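You operate a simulated robot arm through the tools that you are given. There is no shell and no other tool. Be economical: measure what you need, move in short steps, check, and stop when the job is done.

The job below is to be done with a simulated two-armed robot. You get a single attempt, and the scene is never put back.

JOB
Wipe up the spill on the top of the check bench with the blue cloth and put it back.

It is judged by the outcome, as a careful person would: the job done as asked, and still so three seconds after it is handed in. It fails if anything else is knocked over, pushed out of place, dropped, spilled or broken. Flat cloth is picked up by pressing the open fingertips on it (5 to 10 N) and closing them slowly along it; thin cloth reads only 2 to 8 mm in the jaws.

ROBOT AND FRAMES
Two 7-joint arms with two-finger parallel grippers on one trunk, on a base that drives. Base frame: it is fixed to the floor where the robot stands at the start and does not move with it; the origin is under the middle of the robot, x ahead of it, y to its left, z up. Readings come in mm, degrees, newtons and seconds.
The left shoulder is at the start at [70, 134, 1201], the right one opposite. Payload 1.57 kg a hand.
The TCP of each hand is the grasp point between the finger pads, 30 mm short of the fingertips. In the tool frame z runs along the fingers and y along their closing line. Largest opening 80 mm; finger width 17, thickness 12; the body of the gripper, 40 by 82 mm, starts 80 mm behind the TCP.
Orientation is that of the tool frame in the base frame, as a unit quaternion [x, y, z, w]. With the fingers straight down and closing along the base's y, the tool's x points along the base's -x, its y along +y and its z along -z.

CONTROLS
- The arms move only by the tool move_arm. It takes "left_series", "right_series" or both (then of equal length, played together; a hand with none holds still); each is a list of rows, each a list of 7 numbers: the closure, from 0 (fully open) to 1 (shut), then the shift along the tool's x, y, z in mm, then the turn, a rotation vector about the tool's x, y, z in rad. In form: [[fingers, dx, dy, dz, ax, ay, az], ...]. A call has 1 to 12 rows; each row shifts and turns the commanded pose from where the row before left it, along the tool's axes as they then stand. Rows are played at 5 a second. More than 50 mm and 8.6 degrees between two rows, or a gripper value outside its range, and nothing of the call is played. Where a pose cannot be reached the arm comes as near as it can. A force on the tool above 40 N (or 10 N above the force at the start of the call, whichever is more), or a blocked arm, ends the call early, and 0.2 s more pass. The fingers move at their own pace (about 153 mm/s each) and stop on an object; they squeeze with about 22 N. The grip force told is the motor's: it shows also when the fingers shut on nothing. Time passes only in rows, and 0.2 s behind the last, so rows that do not move let the fingers close. It gives the time, the measured TCP pose, the force on the tool (base axes), the opening and the grip force at its end, in the units of the frame above (readings bear some noise), and new pictures: "pictures" is both (left out), scene, wrist or none (wrist: the cameras of the hands that moved).
- Cameras (640 x 400 px; columns grow to the right, rows downward): "scene" is now at [122.8, 37.7, 1415.3]; the picture's right is [0.45, -0.89, 0.00], its down [-0.63, -0.32, -0.71] and it looks along [0.63, 0.32, -0.71] (base axes); focal length 258 px, centre (320, 200). "left" rides on the left gripper at [72, 7, -122] in its tool frame; the picture's right is [-0.09, 1.00, 0.00], its down [-0.84, -0.08, -0.54] and it looks along [-0.54, -0.05, 0.84] (tool axes); focal length 238 px, centre (320, 200). "right" rides on the right gripper at [72, -7, -122] in its tool frame; the picture's right is [0.09, 1.00, 0.00], its down [-0.84, 0.08, -0.54] and it looks along [-0.54, 0.05, 0.84] (tool axes); focal length 238 px, centre (320, 200). There is no depth. A picture from a camera that has moved, and an enlarged one, comes with that camera's place and axes in the base frame and with its lens.
- lift_body(by): slides the trunk up (or, below 0, down) by that many mm; the arms and the scene camera ride with it, the base frame stays. It gives what a move gives, with no picture.
- steer(legs): drives the robot by 1 to 6 legs, each [ahead, left, turn to the left] in mm, mm and degrees, along the robot's own axes; the way and the turn of a leg run together, so that a leg with both is an arc; at most 1500 mm and 180 degrees a leg. The arms and the cameras ride along, it lands a little off, and it stops where it bumps. It gives what a move gives, and a new picture of the scene camera.
- head_to(pan, tilt): turns the head with the scene camera to pan (to the left, within 86 degrees either way) and tilt (down, from -29 to 69), counted from straight ahead of the robot. It gives what a move gives, and a new picture of the scene camera.
- zoom(camera, box): a new picture of the part [left, top, right, bottom] of that camera's present view, enlarged. No time passes.
- sign_off(): hands the job in; it is judged then, once.

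Work in short steps. Places have to be worked out from the pictures, the camera data and where the tool is seen: move nearer, look again, correct. Check each grasp and each placing, and mend what went wrong. You have 120 turns and 170 pictures in all, those below and enlarged ones among them. Open the grippers and draw the arms clear of the work before you hand the job in, unless the task says otherwise; then end with one line.

The tools are called as name(argument=value, ...) on one line, values as JSON. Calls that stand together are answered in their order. move_arm: Moves the arms, as the interface text tells. Its arguments: {"type":"object","properties":{"left_series":{"type":"array"},"right_series":{"type":"array"},"pictures":{"type":"string","enum":["both","scene","wrist","none"]}},"required":[]} The other tools are called the same way: lift_body (by) slides the trunk up or down; steer (legs) drives the base; head_to (pan, tilt) turns the head that bears the scene camera; zoom (camera, box) takes an enlarged picture of a part of a camera's view; sign_off () hands the job in.

At the start:

```text
clock: 0.0
left_tcp_pos: [383.2, 379.6, 1169.0]
left_ee_rot: [0.0, 1.0, -0.001, 0.0]
left_contact_force: [-1.1, 0.9, 0.4]
left_grip_width: 80.1
left_gripper_force: 0.0
right_tcp_pos: [389.5, 8.9, 1169.9]
right_ee_rot: [0.0, 1.0, 0.0, 0.0]
right_contact_force: [-0.3, -0.4, 0.7]
right_grip_width: 79.8
right_gripper_force: 0.1
trunk travel left (down, up): [-775.0, 165.0]
robot x, y, heading: [-2.3, 2.3, -0.0]
head pan, tilt: [26.9, 44.9]
```

scene: 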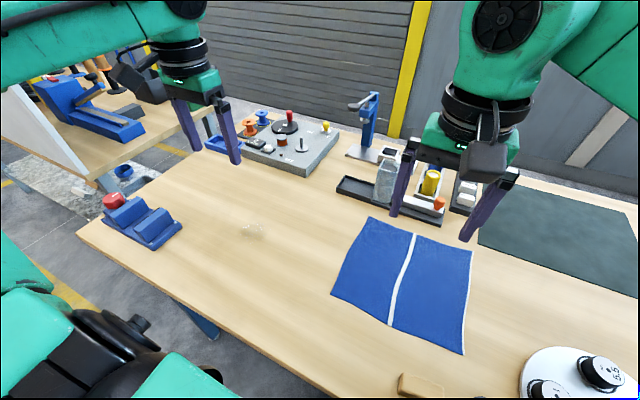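
right: 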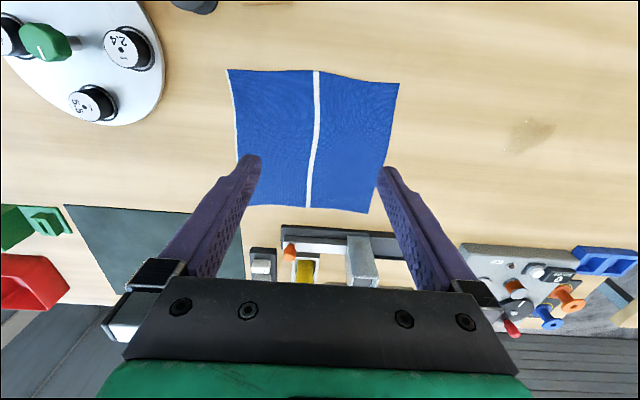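
left: 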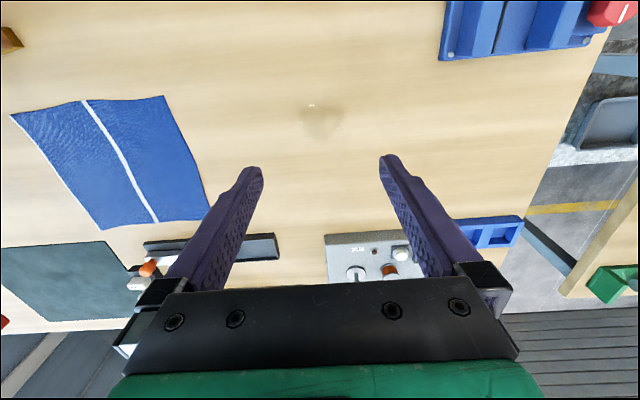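

The cloth lies at about x 375–655, y −148–137, and the spill is near (449, 428). I'll zoom in on both before planning.

zoom(camera="scene", box=[180, 180, 500, 380])

zoom(camera="left", box=[240, 60, 400, 160])

steer(legs=[[0, 140, 0]])

```text
2.00 times, centred on (340, 280) of scene
camera zoom: at [122.8, 37.7, 1415.3], right [0.45, -0.89, 0.0], down [-0.63, -0.32, -0.71], along [0.63, 0.32, -0.71], focal length 515 px, centre (280, 40)
```

zoom: 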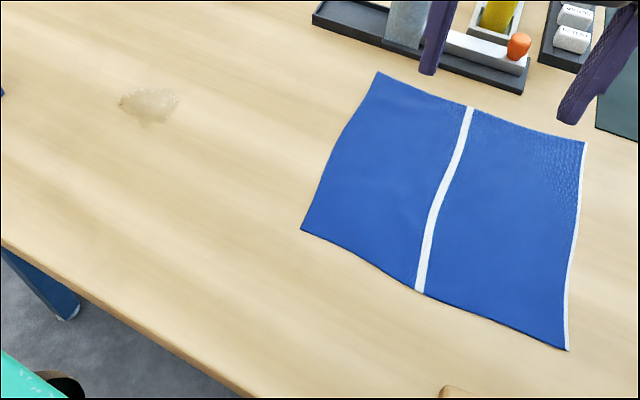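

```text
4.00 times, centred on (320, 110) of left
camera zoom: at [312.6, 386.0, 1291.8], right [0.09, 1.0, 0.0], down [0.84, -0.08, 0.54], along [0.54, -0.05, -0.84], focal length 953 px, centre (320, 560)
```

zoom: 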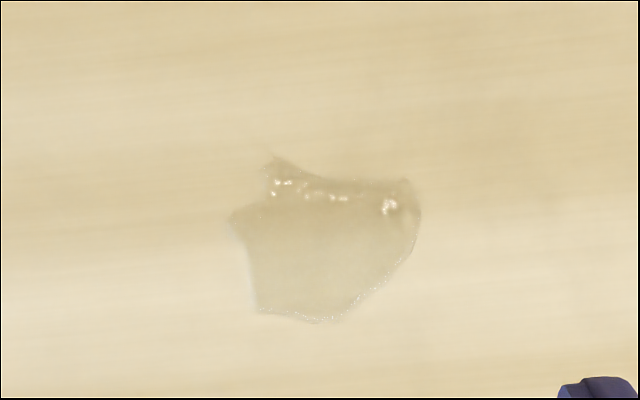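

```text
clock: 1.3
left_tcp_pos: [382.4, 517.0, 1169.9]
left_ee_rot: [-0.001, 1.0, 0.001, 0.0]
left_contact_force: [0.6, 0.4, 0.0]
left_grip_width: 80.1
left_gripper_force: 0.0
right_tcp_pos: [389.1, 145.7, 1169.1]
right_ee_rot: [0.0, 1.0, 0.002, 0.0]
right_contact_force: [-0.6, -0.1, 0.4]
right_grip_width: 80.0
right_gripper_force: 0.1
trunk travel left (down, up): [-775.0, 165.0]
robot x, y, heading: [-0.5, 137.4, 0.0]
head pan, tilt: [26.9, 44.9]
camera scene: at [122.8, 174.5, 1415.4], right [0.45, -0.89, 0.0], down [-0.63, -0.32, -0.71], along [0.63, 0.32, -0.71], focal length 258 px, centre (320, 200)
```

scene: 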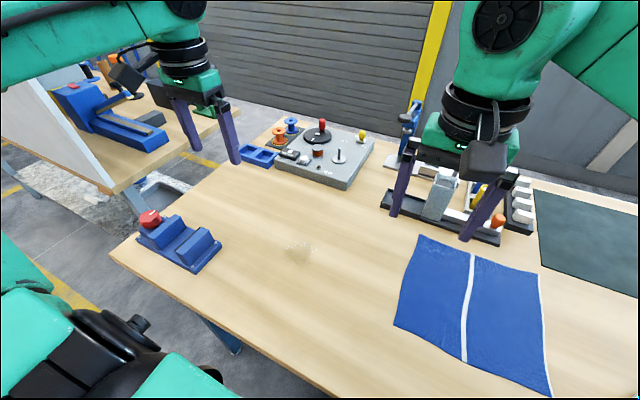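

Next I bring both hands over the cloth, about 60 mm above it, and turn the head towards the work.

head_to(pan=5, tilt=52)

move_arm(left_series=[[0.25, -9.8, -34.5, 20.8, 0, 0, 0], [0.25, -9.8, -34.5, 20.8, 0, 0, 0], [0.25, -9.8, -34.5, 20.8, 0, 0, 0], [0.25, -9.8, -34.5, 20.8, 0, 0, 0], [0.25, -9.8, -34.5, 20.8, 0, 0, 0], [0.25, -9.8, -34.5, 20.8, 0, 0, 0], [0.25, -9.8, -34.5, 20.8, 0, 0, 0], [0.25, -9.8, -34.5, 20.8, 0, 0, 0], [0.25, -9.8, -34.5, 20.8, 0, 0, 0], [0.25, -9.8, -34.5, 20.8, 0, 0, 0], [0.25, -9.8, -34.5, 20.8, 0, 0, 0], [0.25, -9.8, -34.5, 20.8, 0, 0, 0]], right_series=[[0.25, -9.2, -21, 20.8, 0, 0, 0], [0.25, -9.2, -21, 20.8, 0, 0, 0], [0.25, -9.2, -21, 20.8, 0, 0, 0], [0.25, -9.2, -21, 20.8, 0, 0, 0], [0.25, -9.2, -21, 20.8, 0, 0, 0], [0.25, -9.2, -21, 20.8, 0, 0, 0], [0.25, -9.2, -21, 20.8, 0, 0, 0], [0.25, -9.2, -21, 20.8, 0, 0, 0], [0.25, -9.2, -21, 20.8, 0, 0, 0], [0.25, -9.2, -21, 20.8, 0, 0, 0], [0.25, -9.2, -21, 20.8, 0, 0, 0], [0.25, -9.2, -21, 20.8, 0, 0, 0]])

```text
clock: 2.2
left_tcp_pos: [382.6, 519.6, 1170.5]
left_ee_rot: [0.0, 1.0, 0.0, 0.0]
left_contact_force: [0.5, 0.0, 0.3]
left_grip_width: 80.2
left_gripper_force: 0.0
right_tcp_pos: [388.2, 148.3, 1170.8]
right_ee_rot: [-0.001, 1.0, 0.0, -0.001]
right_contact_force: [0.6, 0.4, -0.1]
right_grip_width: 80.1
right_gripper_force: 0.0
trunk travel left (down, up): [-775.0, 165.0]
robot x, y, heading: [2.4, 139.6, 0.1]
head pan, tilt: [5.0, 52.0]
camera scene: at [125.0, 147.8, 1405.6], right [0.09, -1.0, 0.0], down [-0.78, -0.07, -0.62], along [0.61, 0.05, -0.79], focal length 258 px, centre (320, 200)
```

scene: 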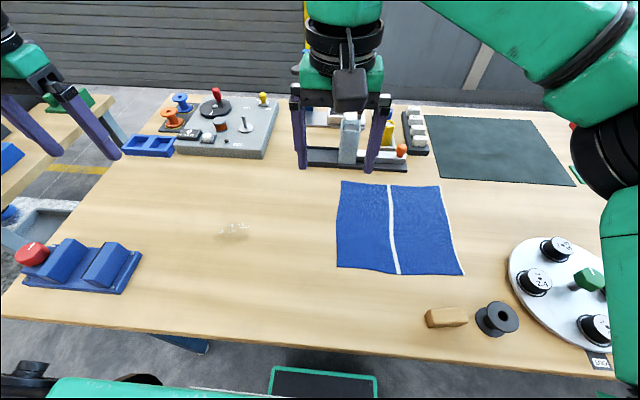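

```text
clock: 4.8
left_tcp_pos: [430.2, 218.6, 969.6]
left_ee_rot: [0.0, 1.0, 0.0, 0.0]
left_contact_force: [0.0, -0.5, -0.7]
left_grip_width: 59.8
left_gripper_force: 0.1
left hand out of reach, approached as far as the arm can: row 9, 10, 11, 12
right_tcp_pos: [500.8, -103.9, 919.2]
right_ee_rot: [0.0, 1.0, 0.002, 0.0]
right_contact_force: [-0.6, 0.2, -0.9]
right_grip_width: 60.1
right_gripper_force: 0.1
trunk travel left (down, up): [-775.0, 165.0]
robot x, y, heading: [0.0, 138.1, 0.1]
head pan, tilt: [5.0, 52.0]
camera scene: at [125.0, 145.8, 1405.6], right [0.09, -1.0, 0.0], down [-0.79, -0.07, -0.62], along [0.61, 0.05, -0.79], focal length 258 px, centre (320, 200)
camera right: at [429.0, -111.8, 1042.3], right [-0.09, 1.0, 0.0], down [0.84, 0.08, 0.54], along [0.54, 0.05, -0.84], focal length 238 px, centre (320, 200)
camera left: at [359.3, 223.4, 1092.2], right [0.09, 1.0, 0.0], down [0.84, -0.08, 0.54], along [0.54, -0.05, -0.84], focal length 238 px, centre (320, 200)
```

scene: 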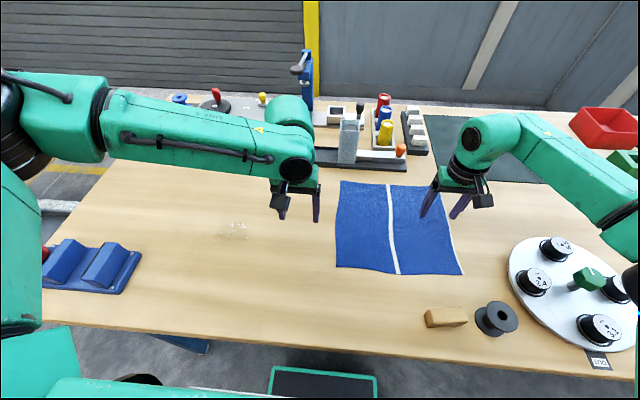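
right: 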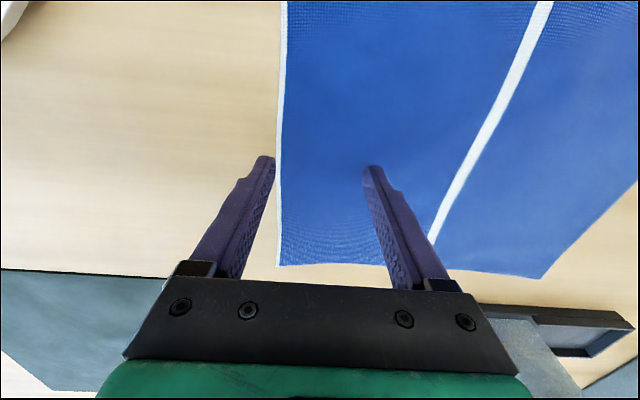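
left: 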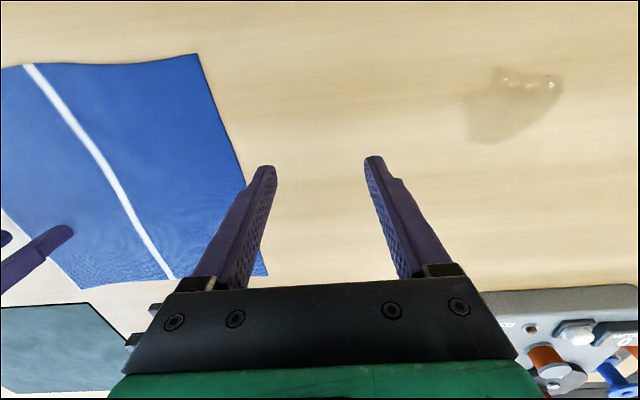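

The left hand can't cross toward the midline, so I'll set both hands at about ±110 mm from the robot's axis. I'll then drive back in front of the cloth, and later use the base to do the wiping drag.

move_arm(left_series=[[0.25, 0, 10, -10, 0, 0, 0], [0.25, 0, 20, -20, 0, 0, 0], [0.25, 0, 0, 0, 0, 0, 0], [0.25, 0, 0, 0, 0, 0, 0]], right_series=[[0.25, 0, 32, -20, 0, 0, 0], [0.25, 0, 32, -20, 0, 0, 0], [0.25, 0, 32, -20, 0, 0, 0], [0.25, 0, 32, 0, 0, 0, 0]], pictures="none")

head_to(pan=80, tilt=45)

```text
clock: 5.8
left_tcp_pos: [432.5, 250.6, 999.4]
left_ee_rot: [0.0, 1.0, -0.001, 0.0]
left_contact_force: [-0.1, -0.2, -0.1]
left_grip_width: 59.9
left_gripper_force: 0.1
right_tcp_pos: [500.8, 25.3, 980.5]
right_ee_rot: [0.0, 1.0, -0.001, -0.001]
right_contact_force: [0.3, 0.5, 0.0]
right_grip_width: 59.9
right_gripper_force: 0.0
trunk travel left (down, up): [-775.0, 165.0]
robot x, y, heading: [1.3, 139.7, -0.1]
head pan, tilt: [5.0, 52.0]
```

```text
clock: 7.3
left_tcp_pos: [432.1, 248.4, 998.3]
left_ee_rot: [0.0, 1.0, 0.0, 0.0]
left_contact_force: [0.2, 0.4, -0.2]
left_grip_width: 59.7
left_gripper_force: 0.1
right_tcp_pos: [499.7, 23.3, 979.4]
right_ee_rot: [0.0, 1.0, 0.0, -0.001]
right_contact_force: [0.2, -0.6, 0.0]
right_grip_width: 59.9
right_gripper_force: 0.0
trunk travel left (down, up): [-775.0, 165.0]
robot x, y, heading: [-1.5, 143.4, 0.0]
head pan, tilt: [80.0, 45.0]
camera scene: at [64.4, 220.3, 1415.2], right [0.98, -0.17, 0.0], down [-0.12, -0.7, -0.71], along [0.12, 0.7, -0.71], focal length 258 px, centre (320, 200)
```

scene: 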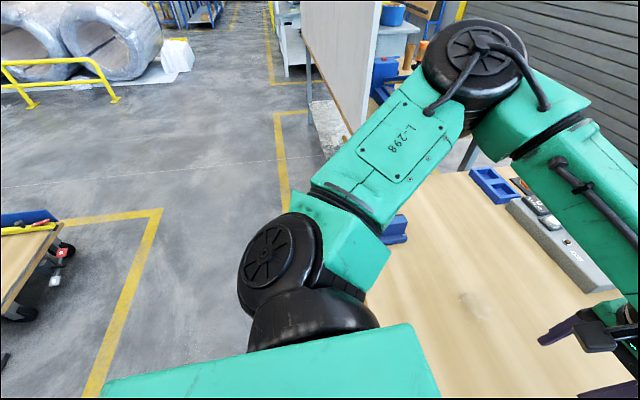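

The floor to the left is clear. I'm driving back to y≈0 and looking at the cloth.

steer(legs=[[0, -142, 0]])

head_to(pan=10, tilt=50)

move_arm(left_series=[[0.25, -20, 0, 10, 0, 0, 0], [0.25, -20, 0, 20, 0, 0, 0], [0.25, -10, 0, 20, 0, 0, 0], [0.25, 0, 0, 25, 0, 0, 0], [0.25, 0, 0, 0, 0, 0, 0]], right_series=[[0.25, 5, 0, 20, 0, 0, 0], [0.25, 5, 0, 20, 0, 0, 0], [0.25, 5, 0, 10, 0, 0, 0], [0.25, 5, 0, 0, 0, 0, 0], [0.25, 0, 0, 0, 0, 0, 0]])

```text
clock: 8.6
left_tcp_pos: [431.6, 107.0, 998.2]
left_ee_rot: [-0.001, 1.0, 0.0, 0.0]
left_contact_force: [-0.5, 0.0, 0.5]
left_grip_width: 59.9
left_gripper_force: 0.1
right_tcp_pos: [500.4, -117.7, 981.6]
right_ee_rot: [-0.001, 1.0, -0.001, 0.0]
right_contact_force: [-0.4, -0.1, 0.1]
right_grip_width: 60.2
right_gripper_force: 0.0
trunk travel left (down, up): [-775.0, 165.0]
robot x, y, heading: [0.7, -3.7, -0.1]
head pan, tilt: [80.0, 45.0]
camera scene: at [64.4, 78.9, 1415.0], right [0.99, -0.17, 0.0], down [-0.12, -0.7, -0.71], along [0.12, 0.7, -0.71], focal length 258 px, centre (320, 200)
```

scene: 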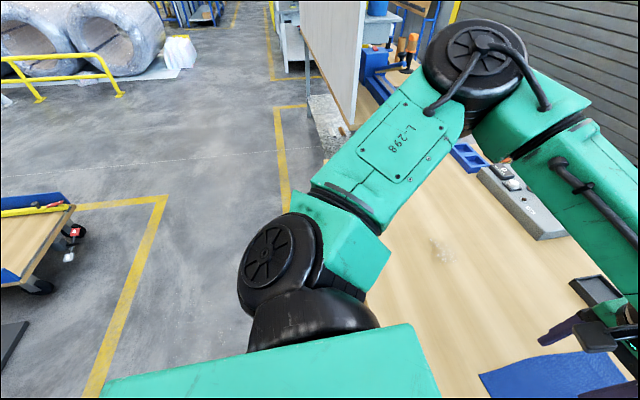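

```text
clock: 10.0
left_tcp_pos: [431.5, 105.5, 998.0]
left_ee_rot: [-0.001, 1.0, 0.0, 0.0]
left_contact_force: [-0.2, 0.0, -0.4]
left_grip_width: 59.8
left_gripper_force: 0.1
right_tcp_pos: [500.2, -118.4, 979.3]
right_ee_rot: [-0.001, 1.0, 0.0, 0.0]
right_contact_force: [-0.3, -0.4, -0.4]
right_grip_width: 59.9
right_gripper_force: 0.0
trunk travel left (down, up): [-775.0, 165.0]
robot x, y, heading: [-2.7, -1.6, 0.1]
head pan, tilt: [10.0, 50.0]
camera scene: at [126.2, 9.7, 1408.2], right [0.18, -0.98, 0.0], down [-0.75, -0.13, -0.64], along [0.63, 0.11, -0.77], focal length 258 px, centre (320, 200)
```

scene: 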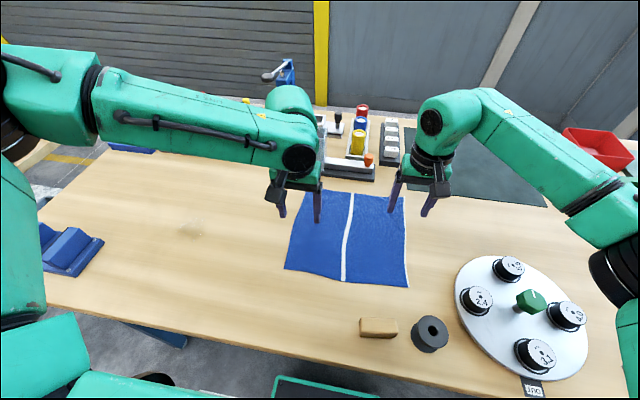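

```text
clock: 11.2
left_tcp_pos: [466.8, 122.6, 933.6]
left_ee_rot: [0.0, 1.0, 0.0, 0.0]
left_contact_force: [-0.1, 0.0, 0.6]
left_grip_width: 59.9
left_gripper_force: 0.0
left hand out of reach, approached as far as the arm can: row 3, 4
right_tcp_pos: [481.3, -119.5, 929.5]
right_ee_rot: [-0.002, 1.0, 0.0, 0.0]
right_contact_force: [-0.3, 0.3, -0.4]
right_grip_width: 60.2
right_gripper_force: 0.0
trunk travel left (down, up): [-775.0, 165.0]
robot x, y, heading: [-1.7, -7.5, 0.1]
head pan, tilt: [10.0, 50.0]
camera scene: at [126.7, 9.8, 1408.2], right [0.18, -0.98, 0.0], down [-0.75, -0.13, -0.64], along [0.63, 0.11, -0.77], focal length 258 px, centre (320, 200)
camera right: at [409.1, -127.1, 1051.8], right [-0.09, 1.0, 0.0], down [0.84, 0.08, 0.54], along [0.54, 0.05, -0.84], focal length 238 px, centre (320, 200)
camera left: at [395.9, 128.6, 1055.4], right [0.09, 1.0, 0.0], down [0.84, -0.08, 0.54], along [0.54, -0.05, -0.84], focal length 238 px, centre (320, 200)
```

scene: 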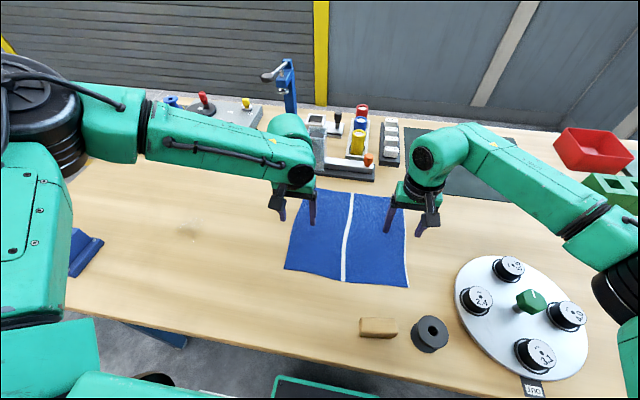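
right: 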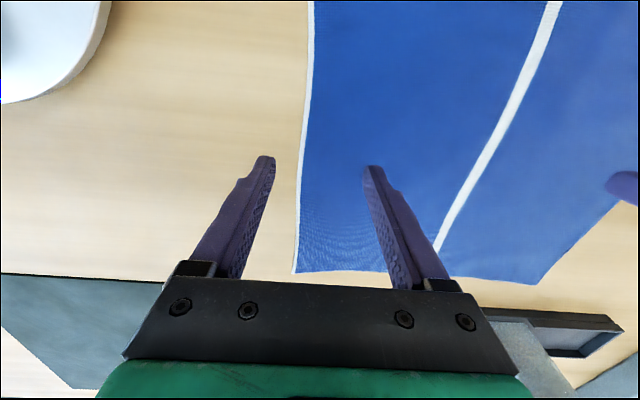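
left: 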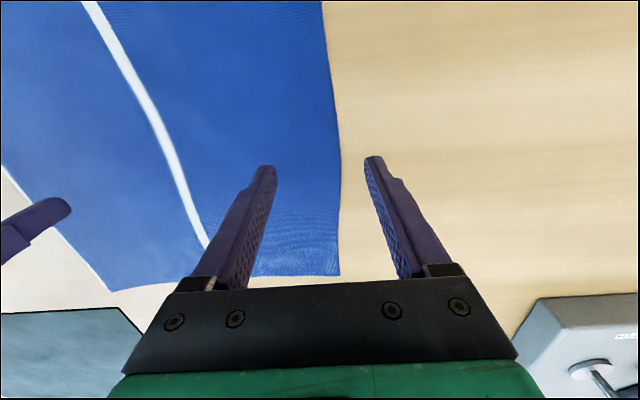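

The cloth edges are at about y=+139 and y=−137. The left hand is at its inward limit, so I shift the base 20 mm to the right and bring the right hand back inward.

steer(legs=[[0, -20, 0]])

move_arm(left_series=[[0.3, 0, 0, 10, 0, 0, 0], [0.3, 0, 0, 20, 0, 0, 0], [0.3, 0, 0, 15, 0, 0, 0], [0.3, 0, 0, 0, 0, 0, 0]], right_series=[[0.3, 5, 12, 10, 0, 0, 0], [0.3, 5, 12, 20, 0, 0, 0], [0.3, 5, 12, 12, 0, 0, 0], [0.3, 0, 0, 0, 0, 0, 0]])

```text
clock: 12.0
left_tcp_pos: [466.2, 106.6, 932.8]
left_ee_rot: [-0.003, 1.0, -0.002, 0.0]
left_contact_force: [0.5, -0.6, 0.6]
left_grip_width: 60.0
left_gripper_force: 0.0
right_tcp_pos: [479.8, -135.3, 929.0]
right_ee_rot: [-0.001, 1.0, -0.001, 0.0]
right_contact_force: [0.0, -0.3, 0.1]
right_grip_width: 60.1
right_gripper_force: 0.1
trunk travel left (down, up): [-775.0, 165.0]
robot x, y, heading: [2.7, -22.7, 0.1]
head pan, tilt: [10.0, 50.0]
camera scene: at [126.2, -4.8, 1408.2], right [0.18, -0.98, 0.0], down [-0.75, -0.14, -0.64], along [0.63, 0.11, -0.77], focal length 258 px, centre (320, 200)
```

scene: 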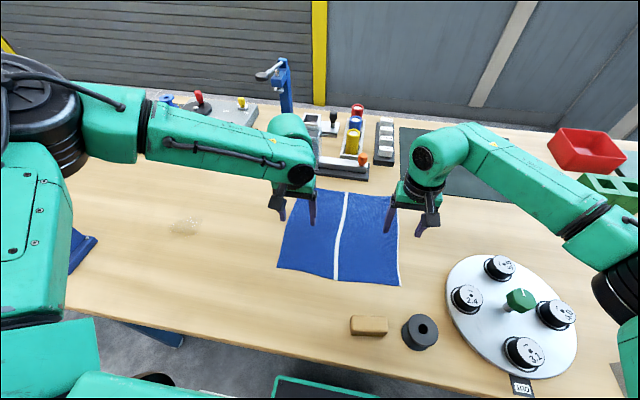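

```text
clock: 12.7
left_tcp_pos: [456.4, 111.4, 914.5]
left_ee_rot: [-0.002, 1.0, -0.001, 0.002]
left_contact_force: [0.3, 0.3, 0.1]
left_grip_width: 56.0
left_gripper_force: 0.1
left hand out of reach, approached as far as the arm can: row 1, 2, 3
right_tcp_pos: [474.5, -112.0, 911.0]
right_ee_rot: [0.001, 1.0, 0.006, 0.007]
right_contact_force: [-1.8, -0.9, 11.8]
right_grip_width: 55.9
right_gripper_force: 0.1
trunk travel left (down, up): [-775.0, 165.0]
robot x, y, heading: [-2.1, -27.4, 0.1]
head pan, tilt: [10.0, 50.0]
stopped in row 3 (right hand): the force on the tool passed its limit (the readings are from after the stop); the commanded pose is now the measured one
camera scene: at [123.6, -9.2, 1408.5], right [0.18, -0.98, 0.0], down [-0.75, -0.13, -0.64], along [0.63, 0.11, -0.77], focal length 258 px, centre (320, 200)
camera right: at [401.3, -122.3, 1032.4], right [-0.09, 1.0, 0.01], down [0.83, 0.07, 0.56], along [0.55, 0.06, -0.83], focal length 238 px, centre (320, 200)
camera left: at [385.7, 117.4, 1034.8], right [0.09, 1.0, 0.0], down [0.84, -0.07, 0.55], along [0.54, -0.05, -0.84], focal length 238 px, centre (320, 200)
```

scene: 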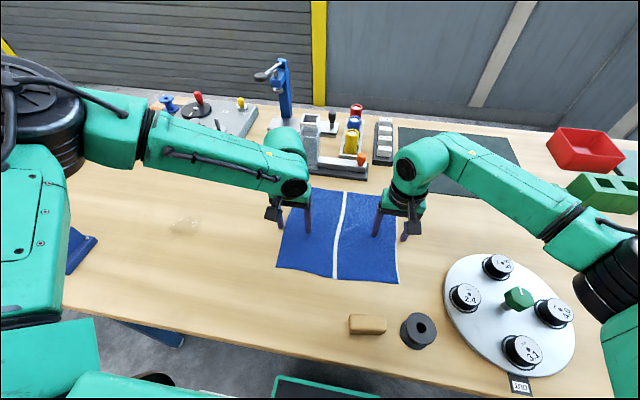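
right: 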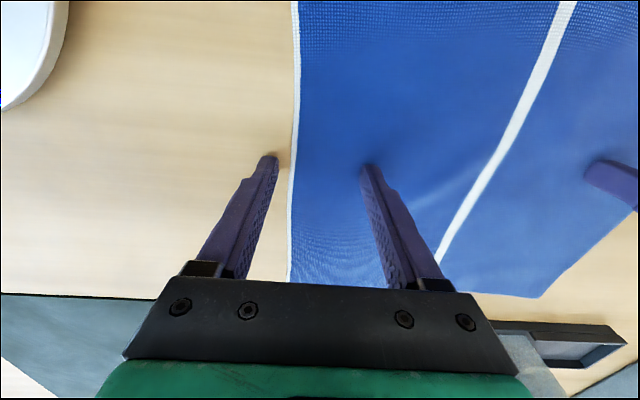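
left: 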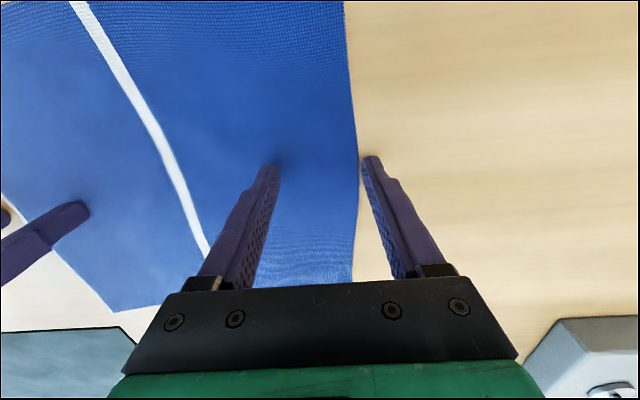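

Contact came at TCP z≈911, so the bench top is at about z=881, which agrees with the triangulation. That puts the spill near (419, 378). Since inward reach improves when the hands are high relative to the trunk, I'll raise the hands and then lower the trunk.

move_arm(left_series=[[0.3, 0, 0, -40, 0, 0, 0], [0.3, 0, 0, -40, 0, 0, 0], [0.3, 0, 0, -40, 0, 0, 0], [0.3, 0, 0, 0, 0, 0, 0]], right_series=[[0.3, 0, 0, -40, 0, 0, 0], [0.3, 0, 0, -40, 0, 0, 0], [0.3, 0, 0, -40, 0, 0, 0], [0.3, 0, 0, 0, 0, 0, 0]], pictures="none")

lift_body(by=-100)

```text
clock: 13.7
left_tcp_pos: [459.1, 110.6, 1033.0]
left_ee_rot: [-0.002, 1.0, -0.001, 0.001]
left_contact_force: [0.5, -0.3, 0.2]
left_grip_width: 55.7
left_gripper_force: 0.0
right_tcp_pos: [476.1, -113.1, 1029.1]
right_ee_rot: [0.001, 1.0, 0.004, 0.006]
right_contact_force: [-0.1, -0.3, 0.2]
right_grip_width: 56.0
right_gripper_force: 0.0
trunk travel left (down, up): [-775.0, 165.0]
robot x, y, heading: [0.2, -22.0, 0.1]
head pan, tilt: [10.0, 50.0]
```

```text
clock: 15.0
left_tcp_pos: [457.9, 111.6, 931.2]
left_ee_rot: [-0.002, 1.0, -0.001, 0.001]
left_contact_force: [-0.4, 0.3, -0.2]
left_grip_width: 56.1
left_gripper_force: 0.1
right_tcp_pos: [475.8, -114.7, 928.6]
right_ee_rot: [0.002, 1.0, 0.005, 0.006]
right_contact_force: [0.6, -0.2, 0.0]
right_grip_width: 56.3
right_gripper_force: 0.1
trunk travel left (down, up): [-675.0, 265.0]
robot x, y, heading: [-1.7, -24.6, 0.2]
head pan, tilt: [10.0, 50.0]
```

Now both hands go inward so that both fingers of each sit on the cloth, then down to just above contact.

move_arm(left_series=[[0.3, -5, -9, 4, 0, 0, 0], [0.3, -5, -9, 5, 0, 0, 0], [0.3, 0, 0, 5, 0, 0, 0], [0.3, 0, 0, 0, 0, 0, 0]], right_series=[[0.3, 3, 10, 3, 0, 0, 0], [0.3, 3, 10, 4, 0, 0, 0], [0.3, 0, 0, 5, 0, 0, 0], [0.3, 0, 0, 0, 0, 0, 0]])

```text
clock: 16.0
left_tcp_pos: [468.6, 94.3, 918.3]
left_ee_rot: [-0.002, 1.0, 0.0, 0.001]
left_contact_force: [0.2, -0.3, -0.6]
left_grip_width: 55.9
left_gripper_force: 0.1
right_tcp_pos: [469.3, -94.9, 916.2]
right_ee_rot: [0.001, 1.0, 0.005, 0.006]
right_contact_force: [1.4, -0.6, -0.6]
right_grip_width: 56.3
right_gripper_force: 0.1
trunk travel left (down, up): [-675.0, 265.0]
robot x, y, heading: [-0.2, -23.2, -0.2]
head pan, tilt: [10.0, 50.0]
camera scene: at [126.4, -10.0, 1308.2], right [0.18, -0.98, 0.0], down [-0.75, -0.13, -0.64], along [0.63, 0.11, -0.77], focal length 258 px, centre (320, 200)
camera right: at [397.0, -102.7, 1038.2], right [-0.09, 1.0, 0.01], down [0.83, 0.07, 0.55], along [0.55, 0.06, -0.83], focal length 238 px, centre (320, 200)
camera left: at [397.1, 99.8, 1040.5], right [0.09, 1.0, 0.0], down [0.84, -0.07, 0.54], along [0.54, -0.05, -0.84], focal length 238 px, centre (320, 200)
```

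scene: 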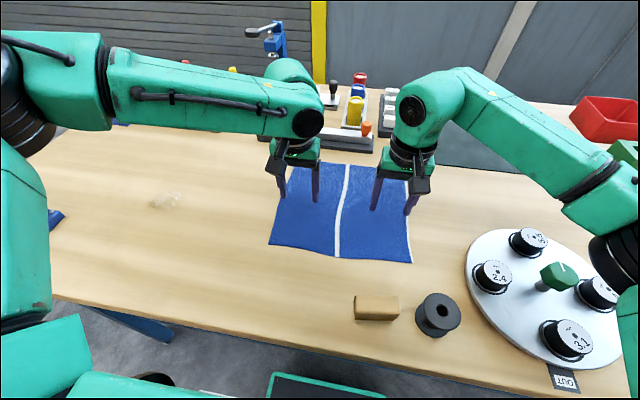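
right: 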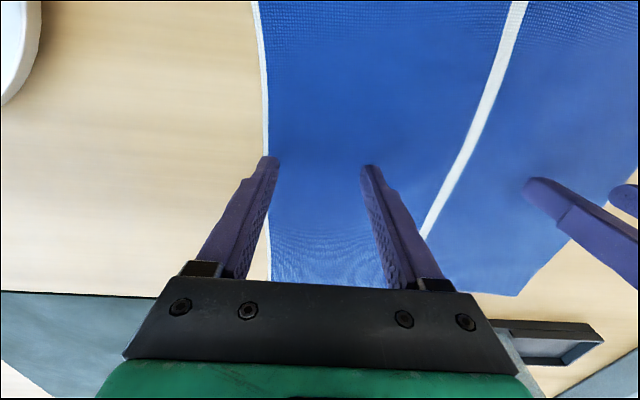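
left: 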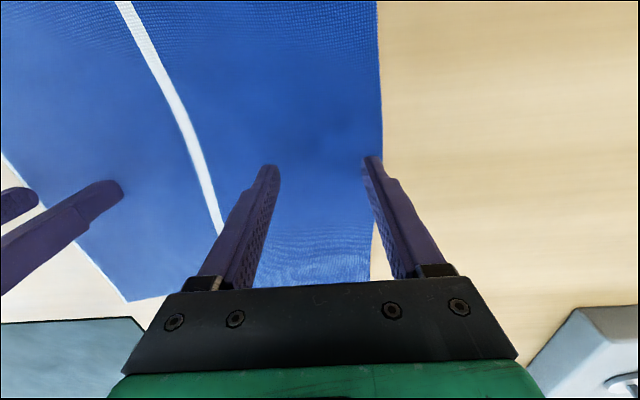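

All fingers are over the cloth, with the right outer one barely on it. I nudge the right hand 6 mm inward and lower both gently to contact.

move_arm(left_series=[[0.3, 0, -1, 2, 0, 0, 0], [0.3, 0, -1, 2, 0, 0, 0], [0.3, 0, 0, 2, 0, 0, 0], [0.3, 0, 0, 0, 0, 0, 0]], right_series=[[0.3, 0, 6, 0, 0, 0, 0], [0.3, 0, 0, 2, 0, 0, 0], [0.3, 0, 0, 2, 0, 0, 0], [0.3, 0, 0, 0, 0, 0, 0]], pictures="none")

```text
clock: 17.0
left_tcp_pos: [467.9, 91.4, 912.8]
left_ee_rot: [-0.002, 1.0, -0.001, 0.001]
left_contact_force: [1.1, 0.1, 0.3]
left_grip_width: 56.0
left_gripper_force: 0.1
right_tcp_pos: [468.6, -87.7, 913.9]
right_ee_rot: [0.001, 1.0, 0.005, 0.007]
right_contact_force: [-0.5, -0.8, 0.1]
right_grip_width: 56.3
right_gripper_force: 0.1
trunk travel left (down, up): [-675.0, 265.0]
robot x, y, heading: [-0.7, -26.3, -0.1]
head pan, tilt: [10.0, 50.0]
```

I'm lowering a little further, looking for 5–10 N.

move_arm(left_series=[[0.3, 0, 0, 1, 0, 0, 0], [0.3, 0, 0, 1, 0, 0, 0], [0.3, 0, 0, 0, 0, 0, 0]], right_series=[[0.3, 0, 0, 1, 0, 0, 0], [0.3, 0, 0, 1, 0, 0, 0], [0.3, 0, 0, 0, 0, 0, 0]], pictures="none")

```text
clock: 17.8
left_tcp_pos: [467.8, 92.2, 910.6]
left_ee_rot: [-0.002, 1.0, 0.0, 0.004]
left_contact_force: [1.9, 2.3, 15.1]
left_grip_width: 56.2
left_gripper_force: 0.2
right_tcp_pos: [467.2, -87.7, 912.0]
right_ee_rot: [0.001, 1.0, 0.005, 0.007]
right_contact_force: [1.6, -0.9, 2.8]
right_grip_width: 56.1
right_gripper_force: 0.2
trunk travel left (down, up): [-675.0, 265.0]
robot x, y, heading: [0.8, -20.7, 0.2]
head pan, tilt: [10.0, 50.0]
```

Left reads 15 N and right 3 N. I'll trim both, then close slowly over several rows.

move_arm(left_series=[[0.3, 0, 0, -0.6, 0, 0, 0], [0.38, 0, 0, 0, 0, 0, 0], [0.46, 0, 0, 0, 0, 0, 0], [0.54, 0, 0, 0, 0, 0, 0], [0.62, 0, 0, 0, 0, 0, 0], [0.7, 0, 0, 0, 0, 0, 0], [0.78, 0, 0, 0, 0, 0, 0], [0.86, 0, 0, 0, 0, 0, 0], [0.93, 0, 0, 0, 0, 0, 0], [1, 0, 0, 0, 0, 0, 0], [1, 0, 0, 0, 0, 0, 0]], right_series=[[0.3, 0, 0, 0.6, 0, 0, 0], [0.38, 0, 0, 0, 0, 0, 0], [0.46, 0, 0, 0, 0, 0, 0], [0.54, 0, 0, 0, 0, 0, 0], [0.62, 0, 0, 0, 0, 0, 0], [0.7, 0, 0, 0, 0, 0, 0], [0.78, 0, 0, 0, 0, 0, 0], [0.86, 0, 0, 0, 0, 0, 0], [0.93, 0, 0, 0, 0, 0, 0], [1, 0, 0, 0, 0, 0, 0], [1, 0, 0, 0, 0, 0, 0]])

```text
clock: 20.2
left_tcp_pos: [466.3, 92.3, 911.4]
left_ee_rot: [-0.001, 1.0, -0.001, 0.002]
left_contact_force: [-0.9, 3.9, 16.6]
left_grip_width: 6.6
left_gripper_force: 21.9
right_tcp_pos: [468.4, -86.5, 912.0]
right_ee_rot: [0.001, 1.0, 0.004, 0.007]
right_contact_force: [-0.1, 0.6, 4.4]
right_grip_width: 0.0
right_gripper_force: 21.0
trunk travel left (down, up): [-675.0, 265.0]
robot x, y, heading: [0.7, -23.4, 0.1]
head pan, tilt: [10.0, 50.0]
camera scene: at [122.9, -9.6, 1308.6], right [0.18, -0.98, 0.0], down [-0.75, -0.13, -0.64], along [0.63, 0.11, -0.76], focal length 258 px, centre (320, 200)
camera right: at [393.8, -95.5, 1033.1], right [-0.09, 1.0, 0.01], down [0.83, 0.07, 0.56], along [0.55, 0.06, -0.83], focal length 238 px, centre (320, 200)
camera left: at [394.5, 98.6, 1033.1], right [0.09, 1.0, 0.0], down [0.83, -0.07, 0.55], along [0.54, -0.05, -0.84], focal length 238 px, centre (320, 200)
```

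scene: 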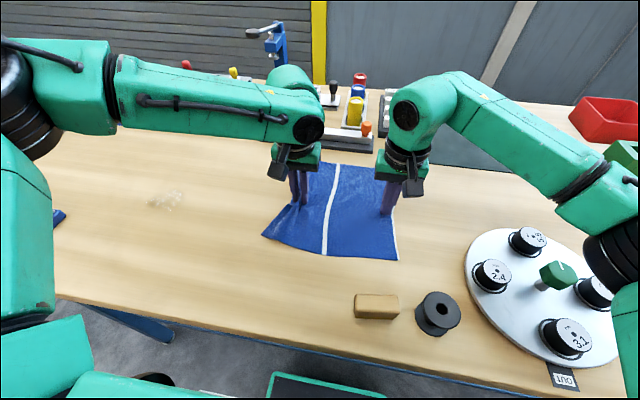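
right: 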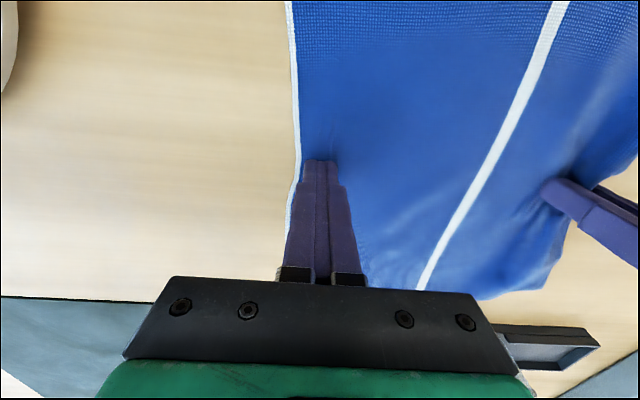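
left: 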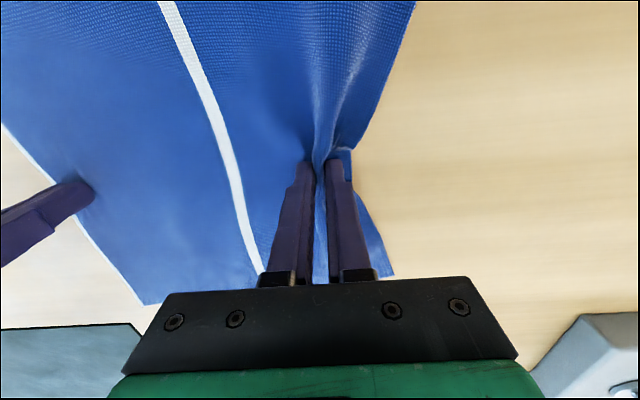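

The left grip holds 6.6 mm of cloth, but the right one closed on nothing. I'll reopen the right hand a bit further inward and press harder.

move_arm(right_series=[[1, 0, 0, -6, 0, 0, 0], [0.3, 0, 13, 0, 0, 0, 0], [0.3, 0, 0, 0, 0, 0, 0], [0.3, 0, 0, 3, 0, 0, 0], [0.3, 0, 0, 3, 0, 0, 0], [0.3, 0, 0, 0.8, 0, 0, 0], [0.3, 0, 0, 0, 0, 0, 0]], pictures="wrist")

```text
clock: 21.8
left_tcp_pos: [466.9, 91.5, 910.7]
left_ee_rot: [-0.002, 1.0, -0.001, 0.003]
left_contact_force: [0.3, 3.0, 16.8]
left_grip_width: 6.6
left_gripper_force: 22.2
right_tcp_pos: [466.3, -74.3, 910.6]
right_ee_rot: [0.0, 1.0, 0.005, 0.008]
right_contact_force: [0.9, 0.9, 6.0]
right_grip_width: 55.4
right_gripper_force: 0.1
trunk travel left (down, up): [-675.0, 265.0]
robot x, y, heading: [-3.2, -24.0, -0.0]
head pan, tilt: [10.0, 50.0]
camera right: at [394.2, -82.4, 1033.2], right [-0.09, 1.0, 0.01], down [0.83, 0.07, 0.56], along [0.55, 0.06, -0.83], focal length 238 px, centre (320, 200)
```

right: 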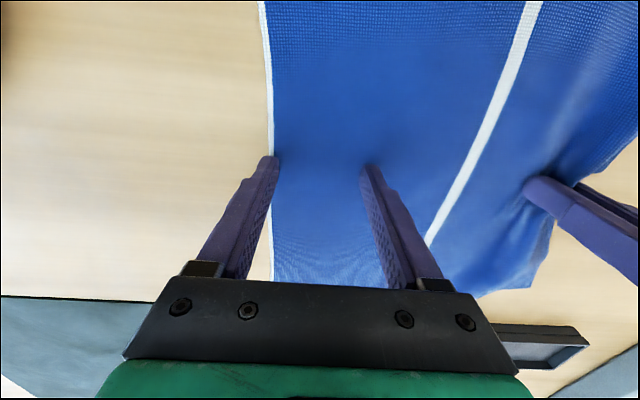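

The cloth had shifted inward, so the outer finger sits right on the edge. I reposition 8 mm further in, press to about 10 N and close slowly.

move_arm(right_series=[[0.3, 0, 0, -4, 0, 0, 0], [0.36, 0, 9, 0, 0, 0, 0], [0.36, 0, 0, 3, 0, 0, 0], [0.36, 0, 0, 1.5, 0, 0, 0], [0.36, 0, 0, 0, 0, 0, 0], [0.45, 0, 0, 0, 0, 0, 0], [0.55, 0, 0, 0, 0, 0, 0], [0.65, 0, 0, 0, 0, 0, 0], [0.75, 0, 0, 0, 0, 0, 0], [0.87, 0, 0, 0, 0, 0, 0], [1, 0, 0, 0, 0, 0, 0], [1, 0, 0, 0, 0, 0, 0]], pictures="wrist")

```text
clock: 24.4
left_tcp_pos: [466.1, 91.2, 911.8]
left_ee_rot: [-0.002, 1.0, -0.001, 0.002]
left_contact_force: [0.8, 1.2, 9.7]
left_grip_width: 6.3
left_gripper_force: 22.3
right_tcp_pos: [468.6, -65.9, 911.8]
right_ee_rot: [0.001, 1.0, 0.005, 0.008]
right_contact_force: [3.1, -3.1, 19.2]
right_grip_width: 6.5
right_gripper_force: 22.0
trunk travel left (down, up): [-675.0, 265.0]
robot x, y, heading: [1.9, -22.8, -0.1]
head pan, tilt: [10.0, 50.0]
camera right: at [394.3, -74.4, 1032.9], right [-0.09, 1.0, 0.01], down [0.83, 0.07, 0.56], along [0.55, 0.06, -0.83], focal length 238 px, centre (320, 200)
```

right: 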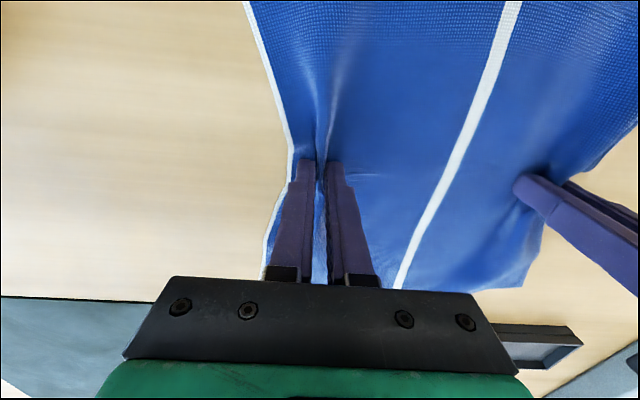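

Both hands grip the cloth. I ease the pressure slightly and drive the base left to drag the cloth toward the spill.

move_arm(left_series=[[1, 0, 0, -0.5, 0, 0, 0], [1, 0, 0, 0, 0, 0, 0]], right_series=[[1, 0, -6, -1, 0, 0, 0], [1, 0, -6, 0, 0, 0, 0]], pictures="none")

steer(legs=[[0, 200, 0]])

```text
clock: 25.0
left_tcp_pos: [465.9, 90.6, 911.4]
left_ee_rot: [-0.002, 1.0, -0.002, 0.002]
left_contact_force: [-1.1, -10.3, 8.0]
left_grip_width: 7.2
left_gripper_force: 22.3
right_tcp_pos: [467.6, -75.1, 911.4]
right_ee_rot: [0.0, 1.0, 0.006, 0.007]
right_contact_force: [-0.6, 13.4, 5.1]
right_grip_width: 6.8
right_gripper_force: 22.0
trunk travel left (down, up): [-675.0, 265.0]
robot x, y, heading: [-0.9, -25.2, 0.1]
head pan, tilt: [10.0, 50.0]
```

```text
clock: 26.6
left_tcp_pos: [467.8, 288.3, 911.3]
left_ee_rot: [-0.001, 1.0, 0.0, 0.002]
left_contact_force: [-0.1, -17.5, 8.9]
left_grip_width: 7.0
left_gripper_force: 21.8
right_tcp_pos: [468.1, 118.7, 911.1]
right_ee_rot: [0.001, 1.0, 0.005, 0.007]
right_contact_force: [-0.4, 15.6, 1.3]
right_grip_width: 7.1
right_gripper_force: 21.8
trunk travel left (down, up): [-675.0, 265.0]
robot x, y, heading: [-1.4, 172.7, 0.2]
head pan, tilt: [10.0, 50.0]
camera scene: at [124.5, 186.7, 1308.4], right [0.17, -0.98, 0.0], down [-0.75, -0.13, -0.64], along [0.63, 0.11, -0.77], focal length 258 px, centre (320, 200)
```

scene: 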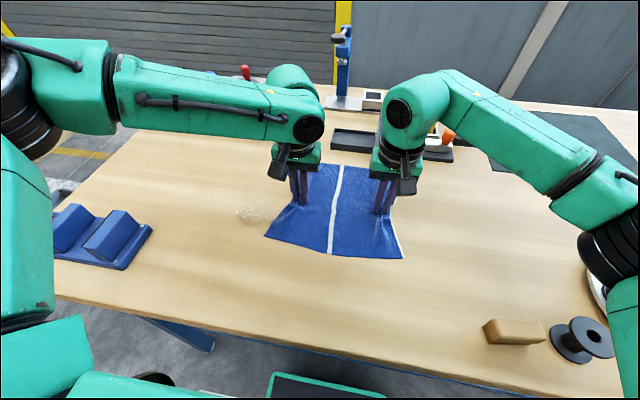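

The drag works well. I shift the cloth 40 mm toward the robot so the grips line up with the spill, then drive 150 mm further.

move_arm(left_series=[[1, 10, 0, 0, 0, 0, 0], [1, 10, 0, 0, 0, 0, 0], [1, 10, 0, 0, 0, 0, 0], [1, 10, 0, 0, 0, 0, 0]], right_series=[[1, 10, 0, 0, 0, 0, 0], [1, 10, 0, 0, 0, 0, 0], [1, 10, 0, 0, 0, 0, 0], [1, 10, 0, 0, 0, 0, 0]], pictures="none")

steer(legs=[[0, 150, 0]])

```text
clock: 27.6
left_tcp_pos: [428.0, 285.3, 912.2]
left_ee_rot: [-0.001, 1.0, -0.002, 0.003]
left_contact_force: [1.7, -12.9, 6.4]
left_grip_width: 6.7
left_gripper_force: 21.9
right_tcp_pos: [428.8, 118.9, 911.5]
right_ee_rot: [0.0, 1.0, 0.006, 0.008]
right_contact_force: [-0.3, 12.3, 3.7]
right_grip_width: 6.9
right_gripper_force: 21.7
trunk travel left (down, up): [-675.0, 265.0]
robot x, y, heading: [-0.1, 171.4, 0.4]
head pan, tilt: [10.0, 50.0]
```

```text
clock: 28.9
left_tcp_pos: [425.7, 437.8, 911.1]
left_ee_rot: [-0.003, 1.0, -0.003, 0.001]
left_contact_force: [-0.2, -14.9, 10.6]
left_grip_width: 6.7
left_gripper_force: 22.4
right_tcp_pos: [428.2, 272.1, 911.3]
right_ee_rot: [-0.001, 1.0, 0.006, 0.007]
right_contact_force: [-0.2, 11.9, 0.3]
right_grip_width: 7.2
right_gripper_force: 21.7
trunk travel left (down, up): [-675.0, 265.0]
robot x, y, heading: [0.5, 323.9, 0.4]
head pan, tilt: [10.0, 50.0]
camera scene: at [124.1, 339.3, 1308.4], right [0.18, -0.98, 0.0], down [-0.75, -0.14, -0.64], along [0.63, 0.11, -0.77], focal length 258 px, centre (320, 200)
```

scene: 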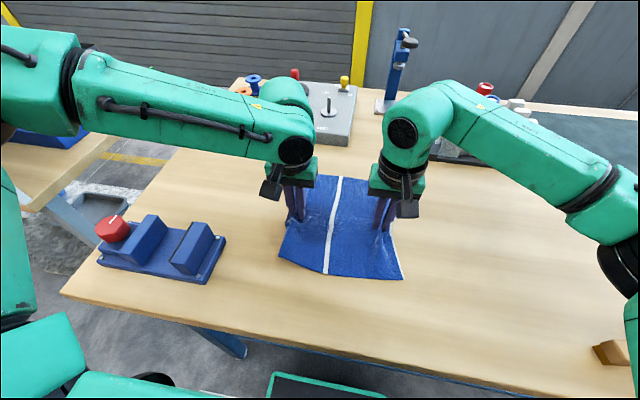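

The cloth covers the spill. I rub back and forth ±30 mm in x with slightly more pressure.

move_arm(left_series=[[1, 15, 0, 0.3, 0, 0, 0], [1, 15, 0, 0, 0, 0, 0], [1, -15, 0, 0, 0, 0, 0], [1, -15, 0, 0, 0, 0, 0], [1, -15, 0, 0, 0, 0, 0], [1, -15, 0, 0, 0, 0, 0], [1, 15, 0, 0, 0, 0, 0], [1, 15, 0, 0, 0, 0, 0], [1, 15, 0, 0, 0, 0, 0], [1, -15, 0, 0, 0, 0, 0]], right_series=[[1, 15, 0, 1, 0, 0, 0], [1, 15, 0, 0, 0, 0, 0], [1, -15, 0, 0, 0, 0, 0], [1, -15, 0, 0, 0, 0, 0], [1, -15, 0, 0, 0, 0, 0], [1, -15, 0, 0, 0, 0, 0], [1, 15, 0, 0, 0, 0, 0], [1, 15, 0, 0, 0, 0, 0], [1, 15, 0, 0, 0, 0, 0], [1, -15, 0, 0, 0, 0, 0]], pictures="none")

steer(legs=[[0, -60, 0], [0, 90, 0], [0, -230, 0]])

```text
clock: 31.1
left_tcp_pos: [425.6, 439.8, 911.5]
left_ee_rot: [-0.003, 1.0, -0.002, 0.003]
left_contact_force: [-1.3, -12.4, 3.5]
left_grip_width: 7.0
left_gripper_force: 21.6
right_tcp_pos: [425.5, 272.3, 912.3]
right_ee_rot: [-0.002, 1.0, 0.004, 0.006]
right_contact_force: [-5.6, 10.9, 17.5]
right_grip_width: 7.0
right_gripper_force: 22.0
trunk travel left (down, up): [-675.0, 265.0]
robot x, y, heading: [-4.6, 323.5, 0.1]
head pan, tilt: [10.0, 50.0]
```

```text
clock: 34.1
left_tcp_pos: [427.0, 239.0, 911.5]
left_ee_rot: [-0.002, 1.0, -0.001, 0.003]
left_contact_force: [0.2, -11.1, 3.0]
left_grip_width: 7.0
left_gripper_force: 22.4
right_tcp_pos: [428.3, 70.4, 911.4]
right_ee_rot: [-0.001, 1.0, 0.005, 0.008]
right_contact_force: [-0.6, 9.1, 20.8]
right_grip_width: 7.0
right_gripper_force: 22.1
trunk travel left (down, up): [-675.0, 265.0]
robot x, y, heading: [-3.1, 122.0, 0.2]
head pan, tilt: [10.0, 50.0]
camera scene: at [123.4, 136.9, 1308.7], right [0.18, -0.98, 0.0], down [-0.75, -0.14, -0.64], along [0.63, 0.12, -0.76], focal length 258 px, centre (320, 200)
```

scene: 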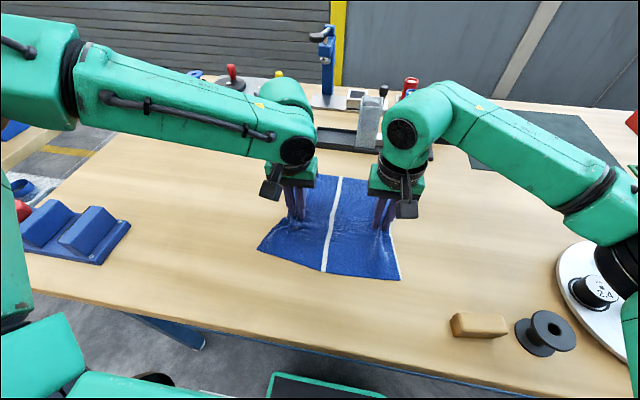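

zoom(camera="scene", box=[80, 150, 320, 300])

zoom(camera="left", box=[320, 0, 640, 200])

```text
2.67 times, centred on (200, 225) of scene
camera zoom: at [123.4, 136.9, 1308.7], right [0.18, -0.98, 0.0], down [-0.75, -0.14, -0.64], along [0.63, 0.12, -0.76], focal length 687 px, centre (640, 133)
```

zoom: 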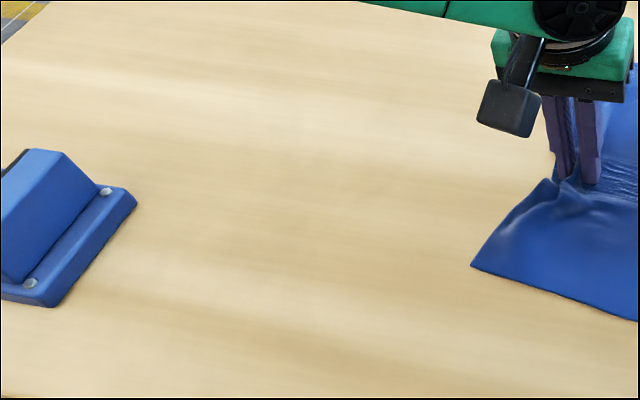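

```text
2.00 times, centred on (480, 100) of left
camera zoom: at [355.3, 244.7, 1033.2], right [0.09, 1.0, 0.0], down [0.83, -0.07, 0.55], along [0.54, -0.05, -0.84], focal length 477 px, centre (0, 400)
```

zoom: 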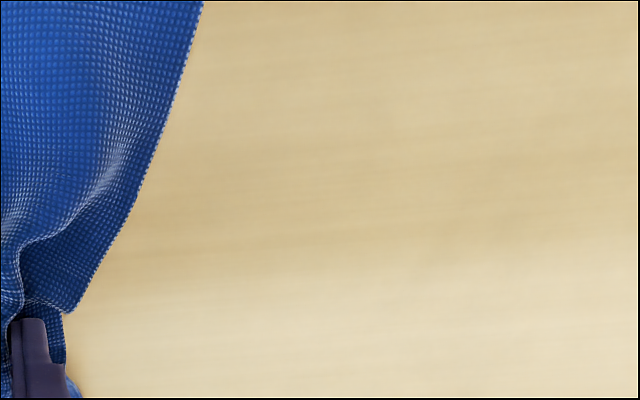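

The spill is gone. Now back: shift +40 mm in x and drive 150 mm to the right to put the cloth where it was.

move_arm(left_series=[[1, -10, 0, 0, 0, 0, 0], [1, -10, 0, 0, 0, 0, 0], [1, -10, 0, 0, 0, 0, 0], [1, -10, 0, 0, 0, 0, 0]], right_series=[[1, -10, 0, -0.7, 0, 0, 0], [1, -10, 0, 0, 0, 0, 0], [1, -10, 0, 0, 0, 0, 0], [1, -10, 0, 0, 0, 0, 0]], pictures="none")

steer(legs=[[0, -151, 0]])

```text
clock: 35.1
left_tcp_pos: [467.6, 237.5, 912.1]
left_ee_rot: [-0.002, 1.0, -0.003, 0.003]
left_contact_force: [-4.0, -11.5, 8.7]
left_grip_width: 6.6
left_gripper_force: 21.6
right_tcp_pos: [470.3, 71.4, 913.4]
right_ee_rot: [-0.001, 1.0, 0.006, 0.008]
right_contact_force: [-0.3, 11.7, -0.4]
right_grip_width: 6.9
right_gripper_force: 22.3
trunk travel left (down, up): [-675.0, 265.0]
robot x, y, heading: [2.9, 122.8, -0.2]
head pan, tilt: [10.0, 50.0]
```

```text
clock: 36.5
left_tcp_pos: [467.4, 80.6, 910.8]
left_ee_rot: [-0.001, 1.0, -0.001, 0.002]
left_contact_force: [-0.9, -12.5, 12.5]
left_grip_width: 6.6
left_gripper_force: 22.3
right_tcp_pos: [470.2, -84.9, 911.4]
right_ee_rot: [0.0, 1.0, 0.006, 0.008]
right_contact_force: [0.4, 12.1, -0.1]
right_grip_width: 6.8
right_gripper_force: 21.8
trunk travel left (down, up): [-675.0, 265.0]
robot x, y, heading: [0.2, -31.1, 0.5]
head pan, tilt: [10.0, 50.0]
camera scene: at [125.3, -18.5, 1308.5], right [0.18, -0.98, 0.0], down [-0.75, -0.13, -0.64], along [0.63, 0.11, -0.76], focal length 258 px, centre (320, 200)
```

scene: 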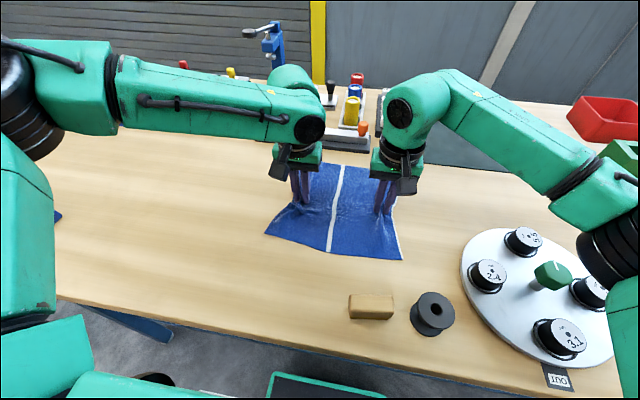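

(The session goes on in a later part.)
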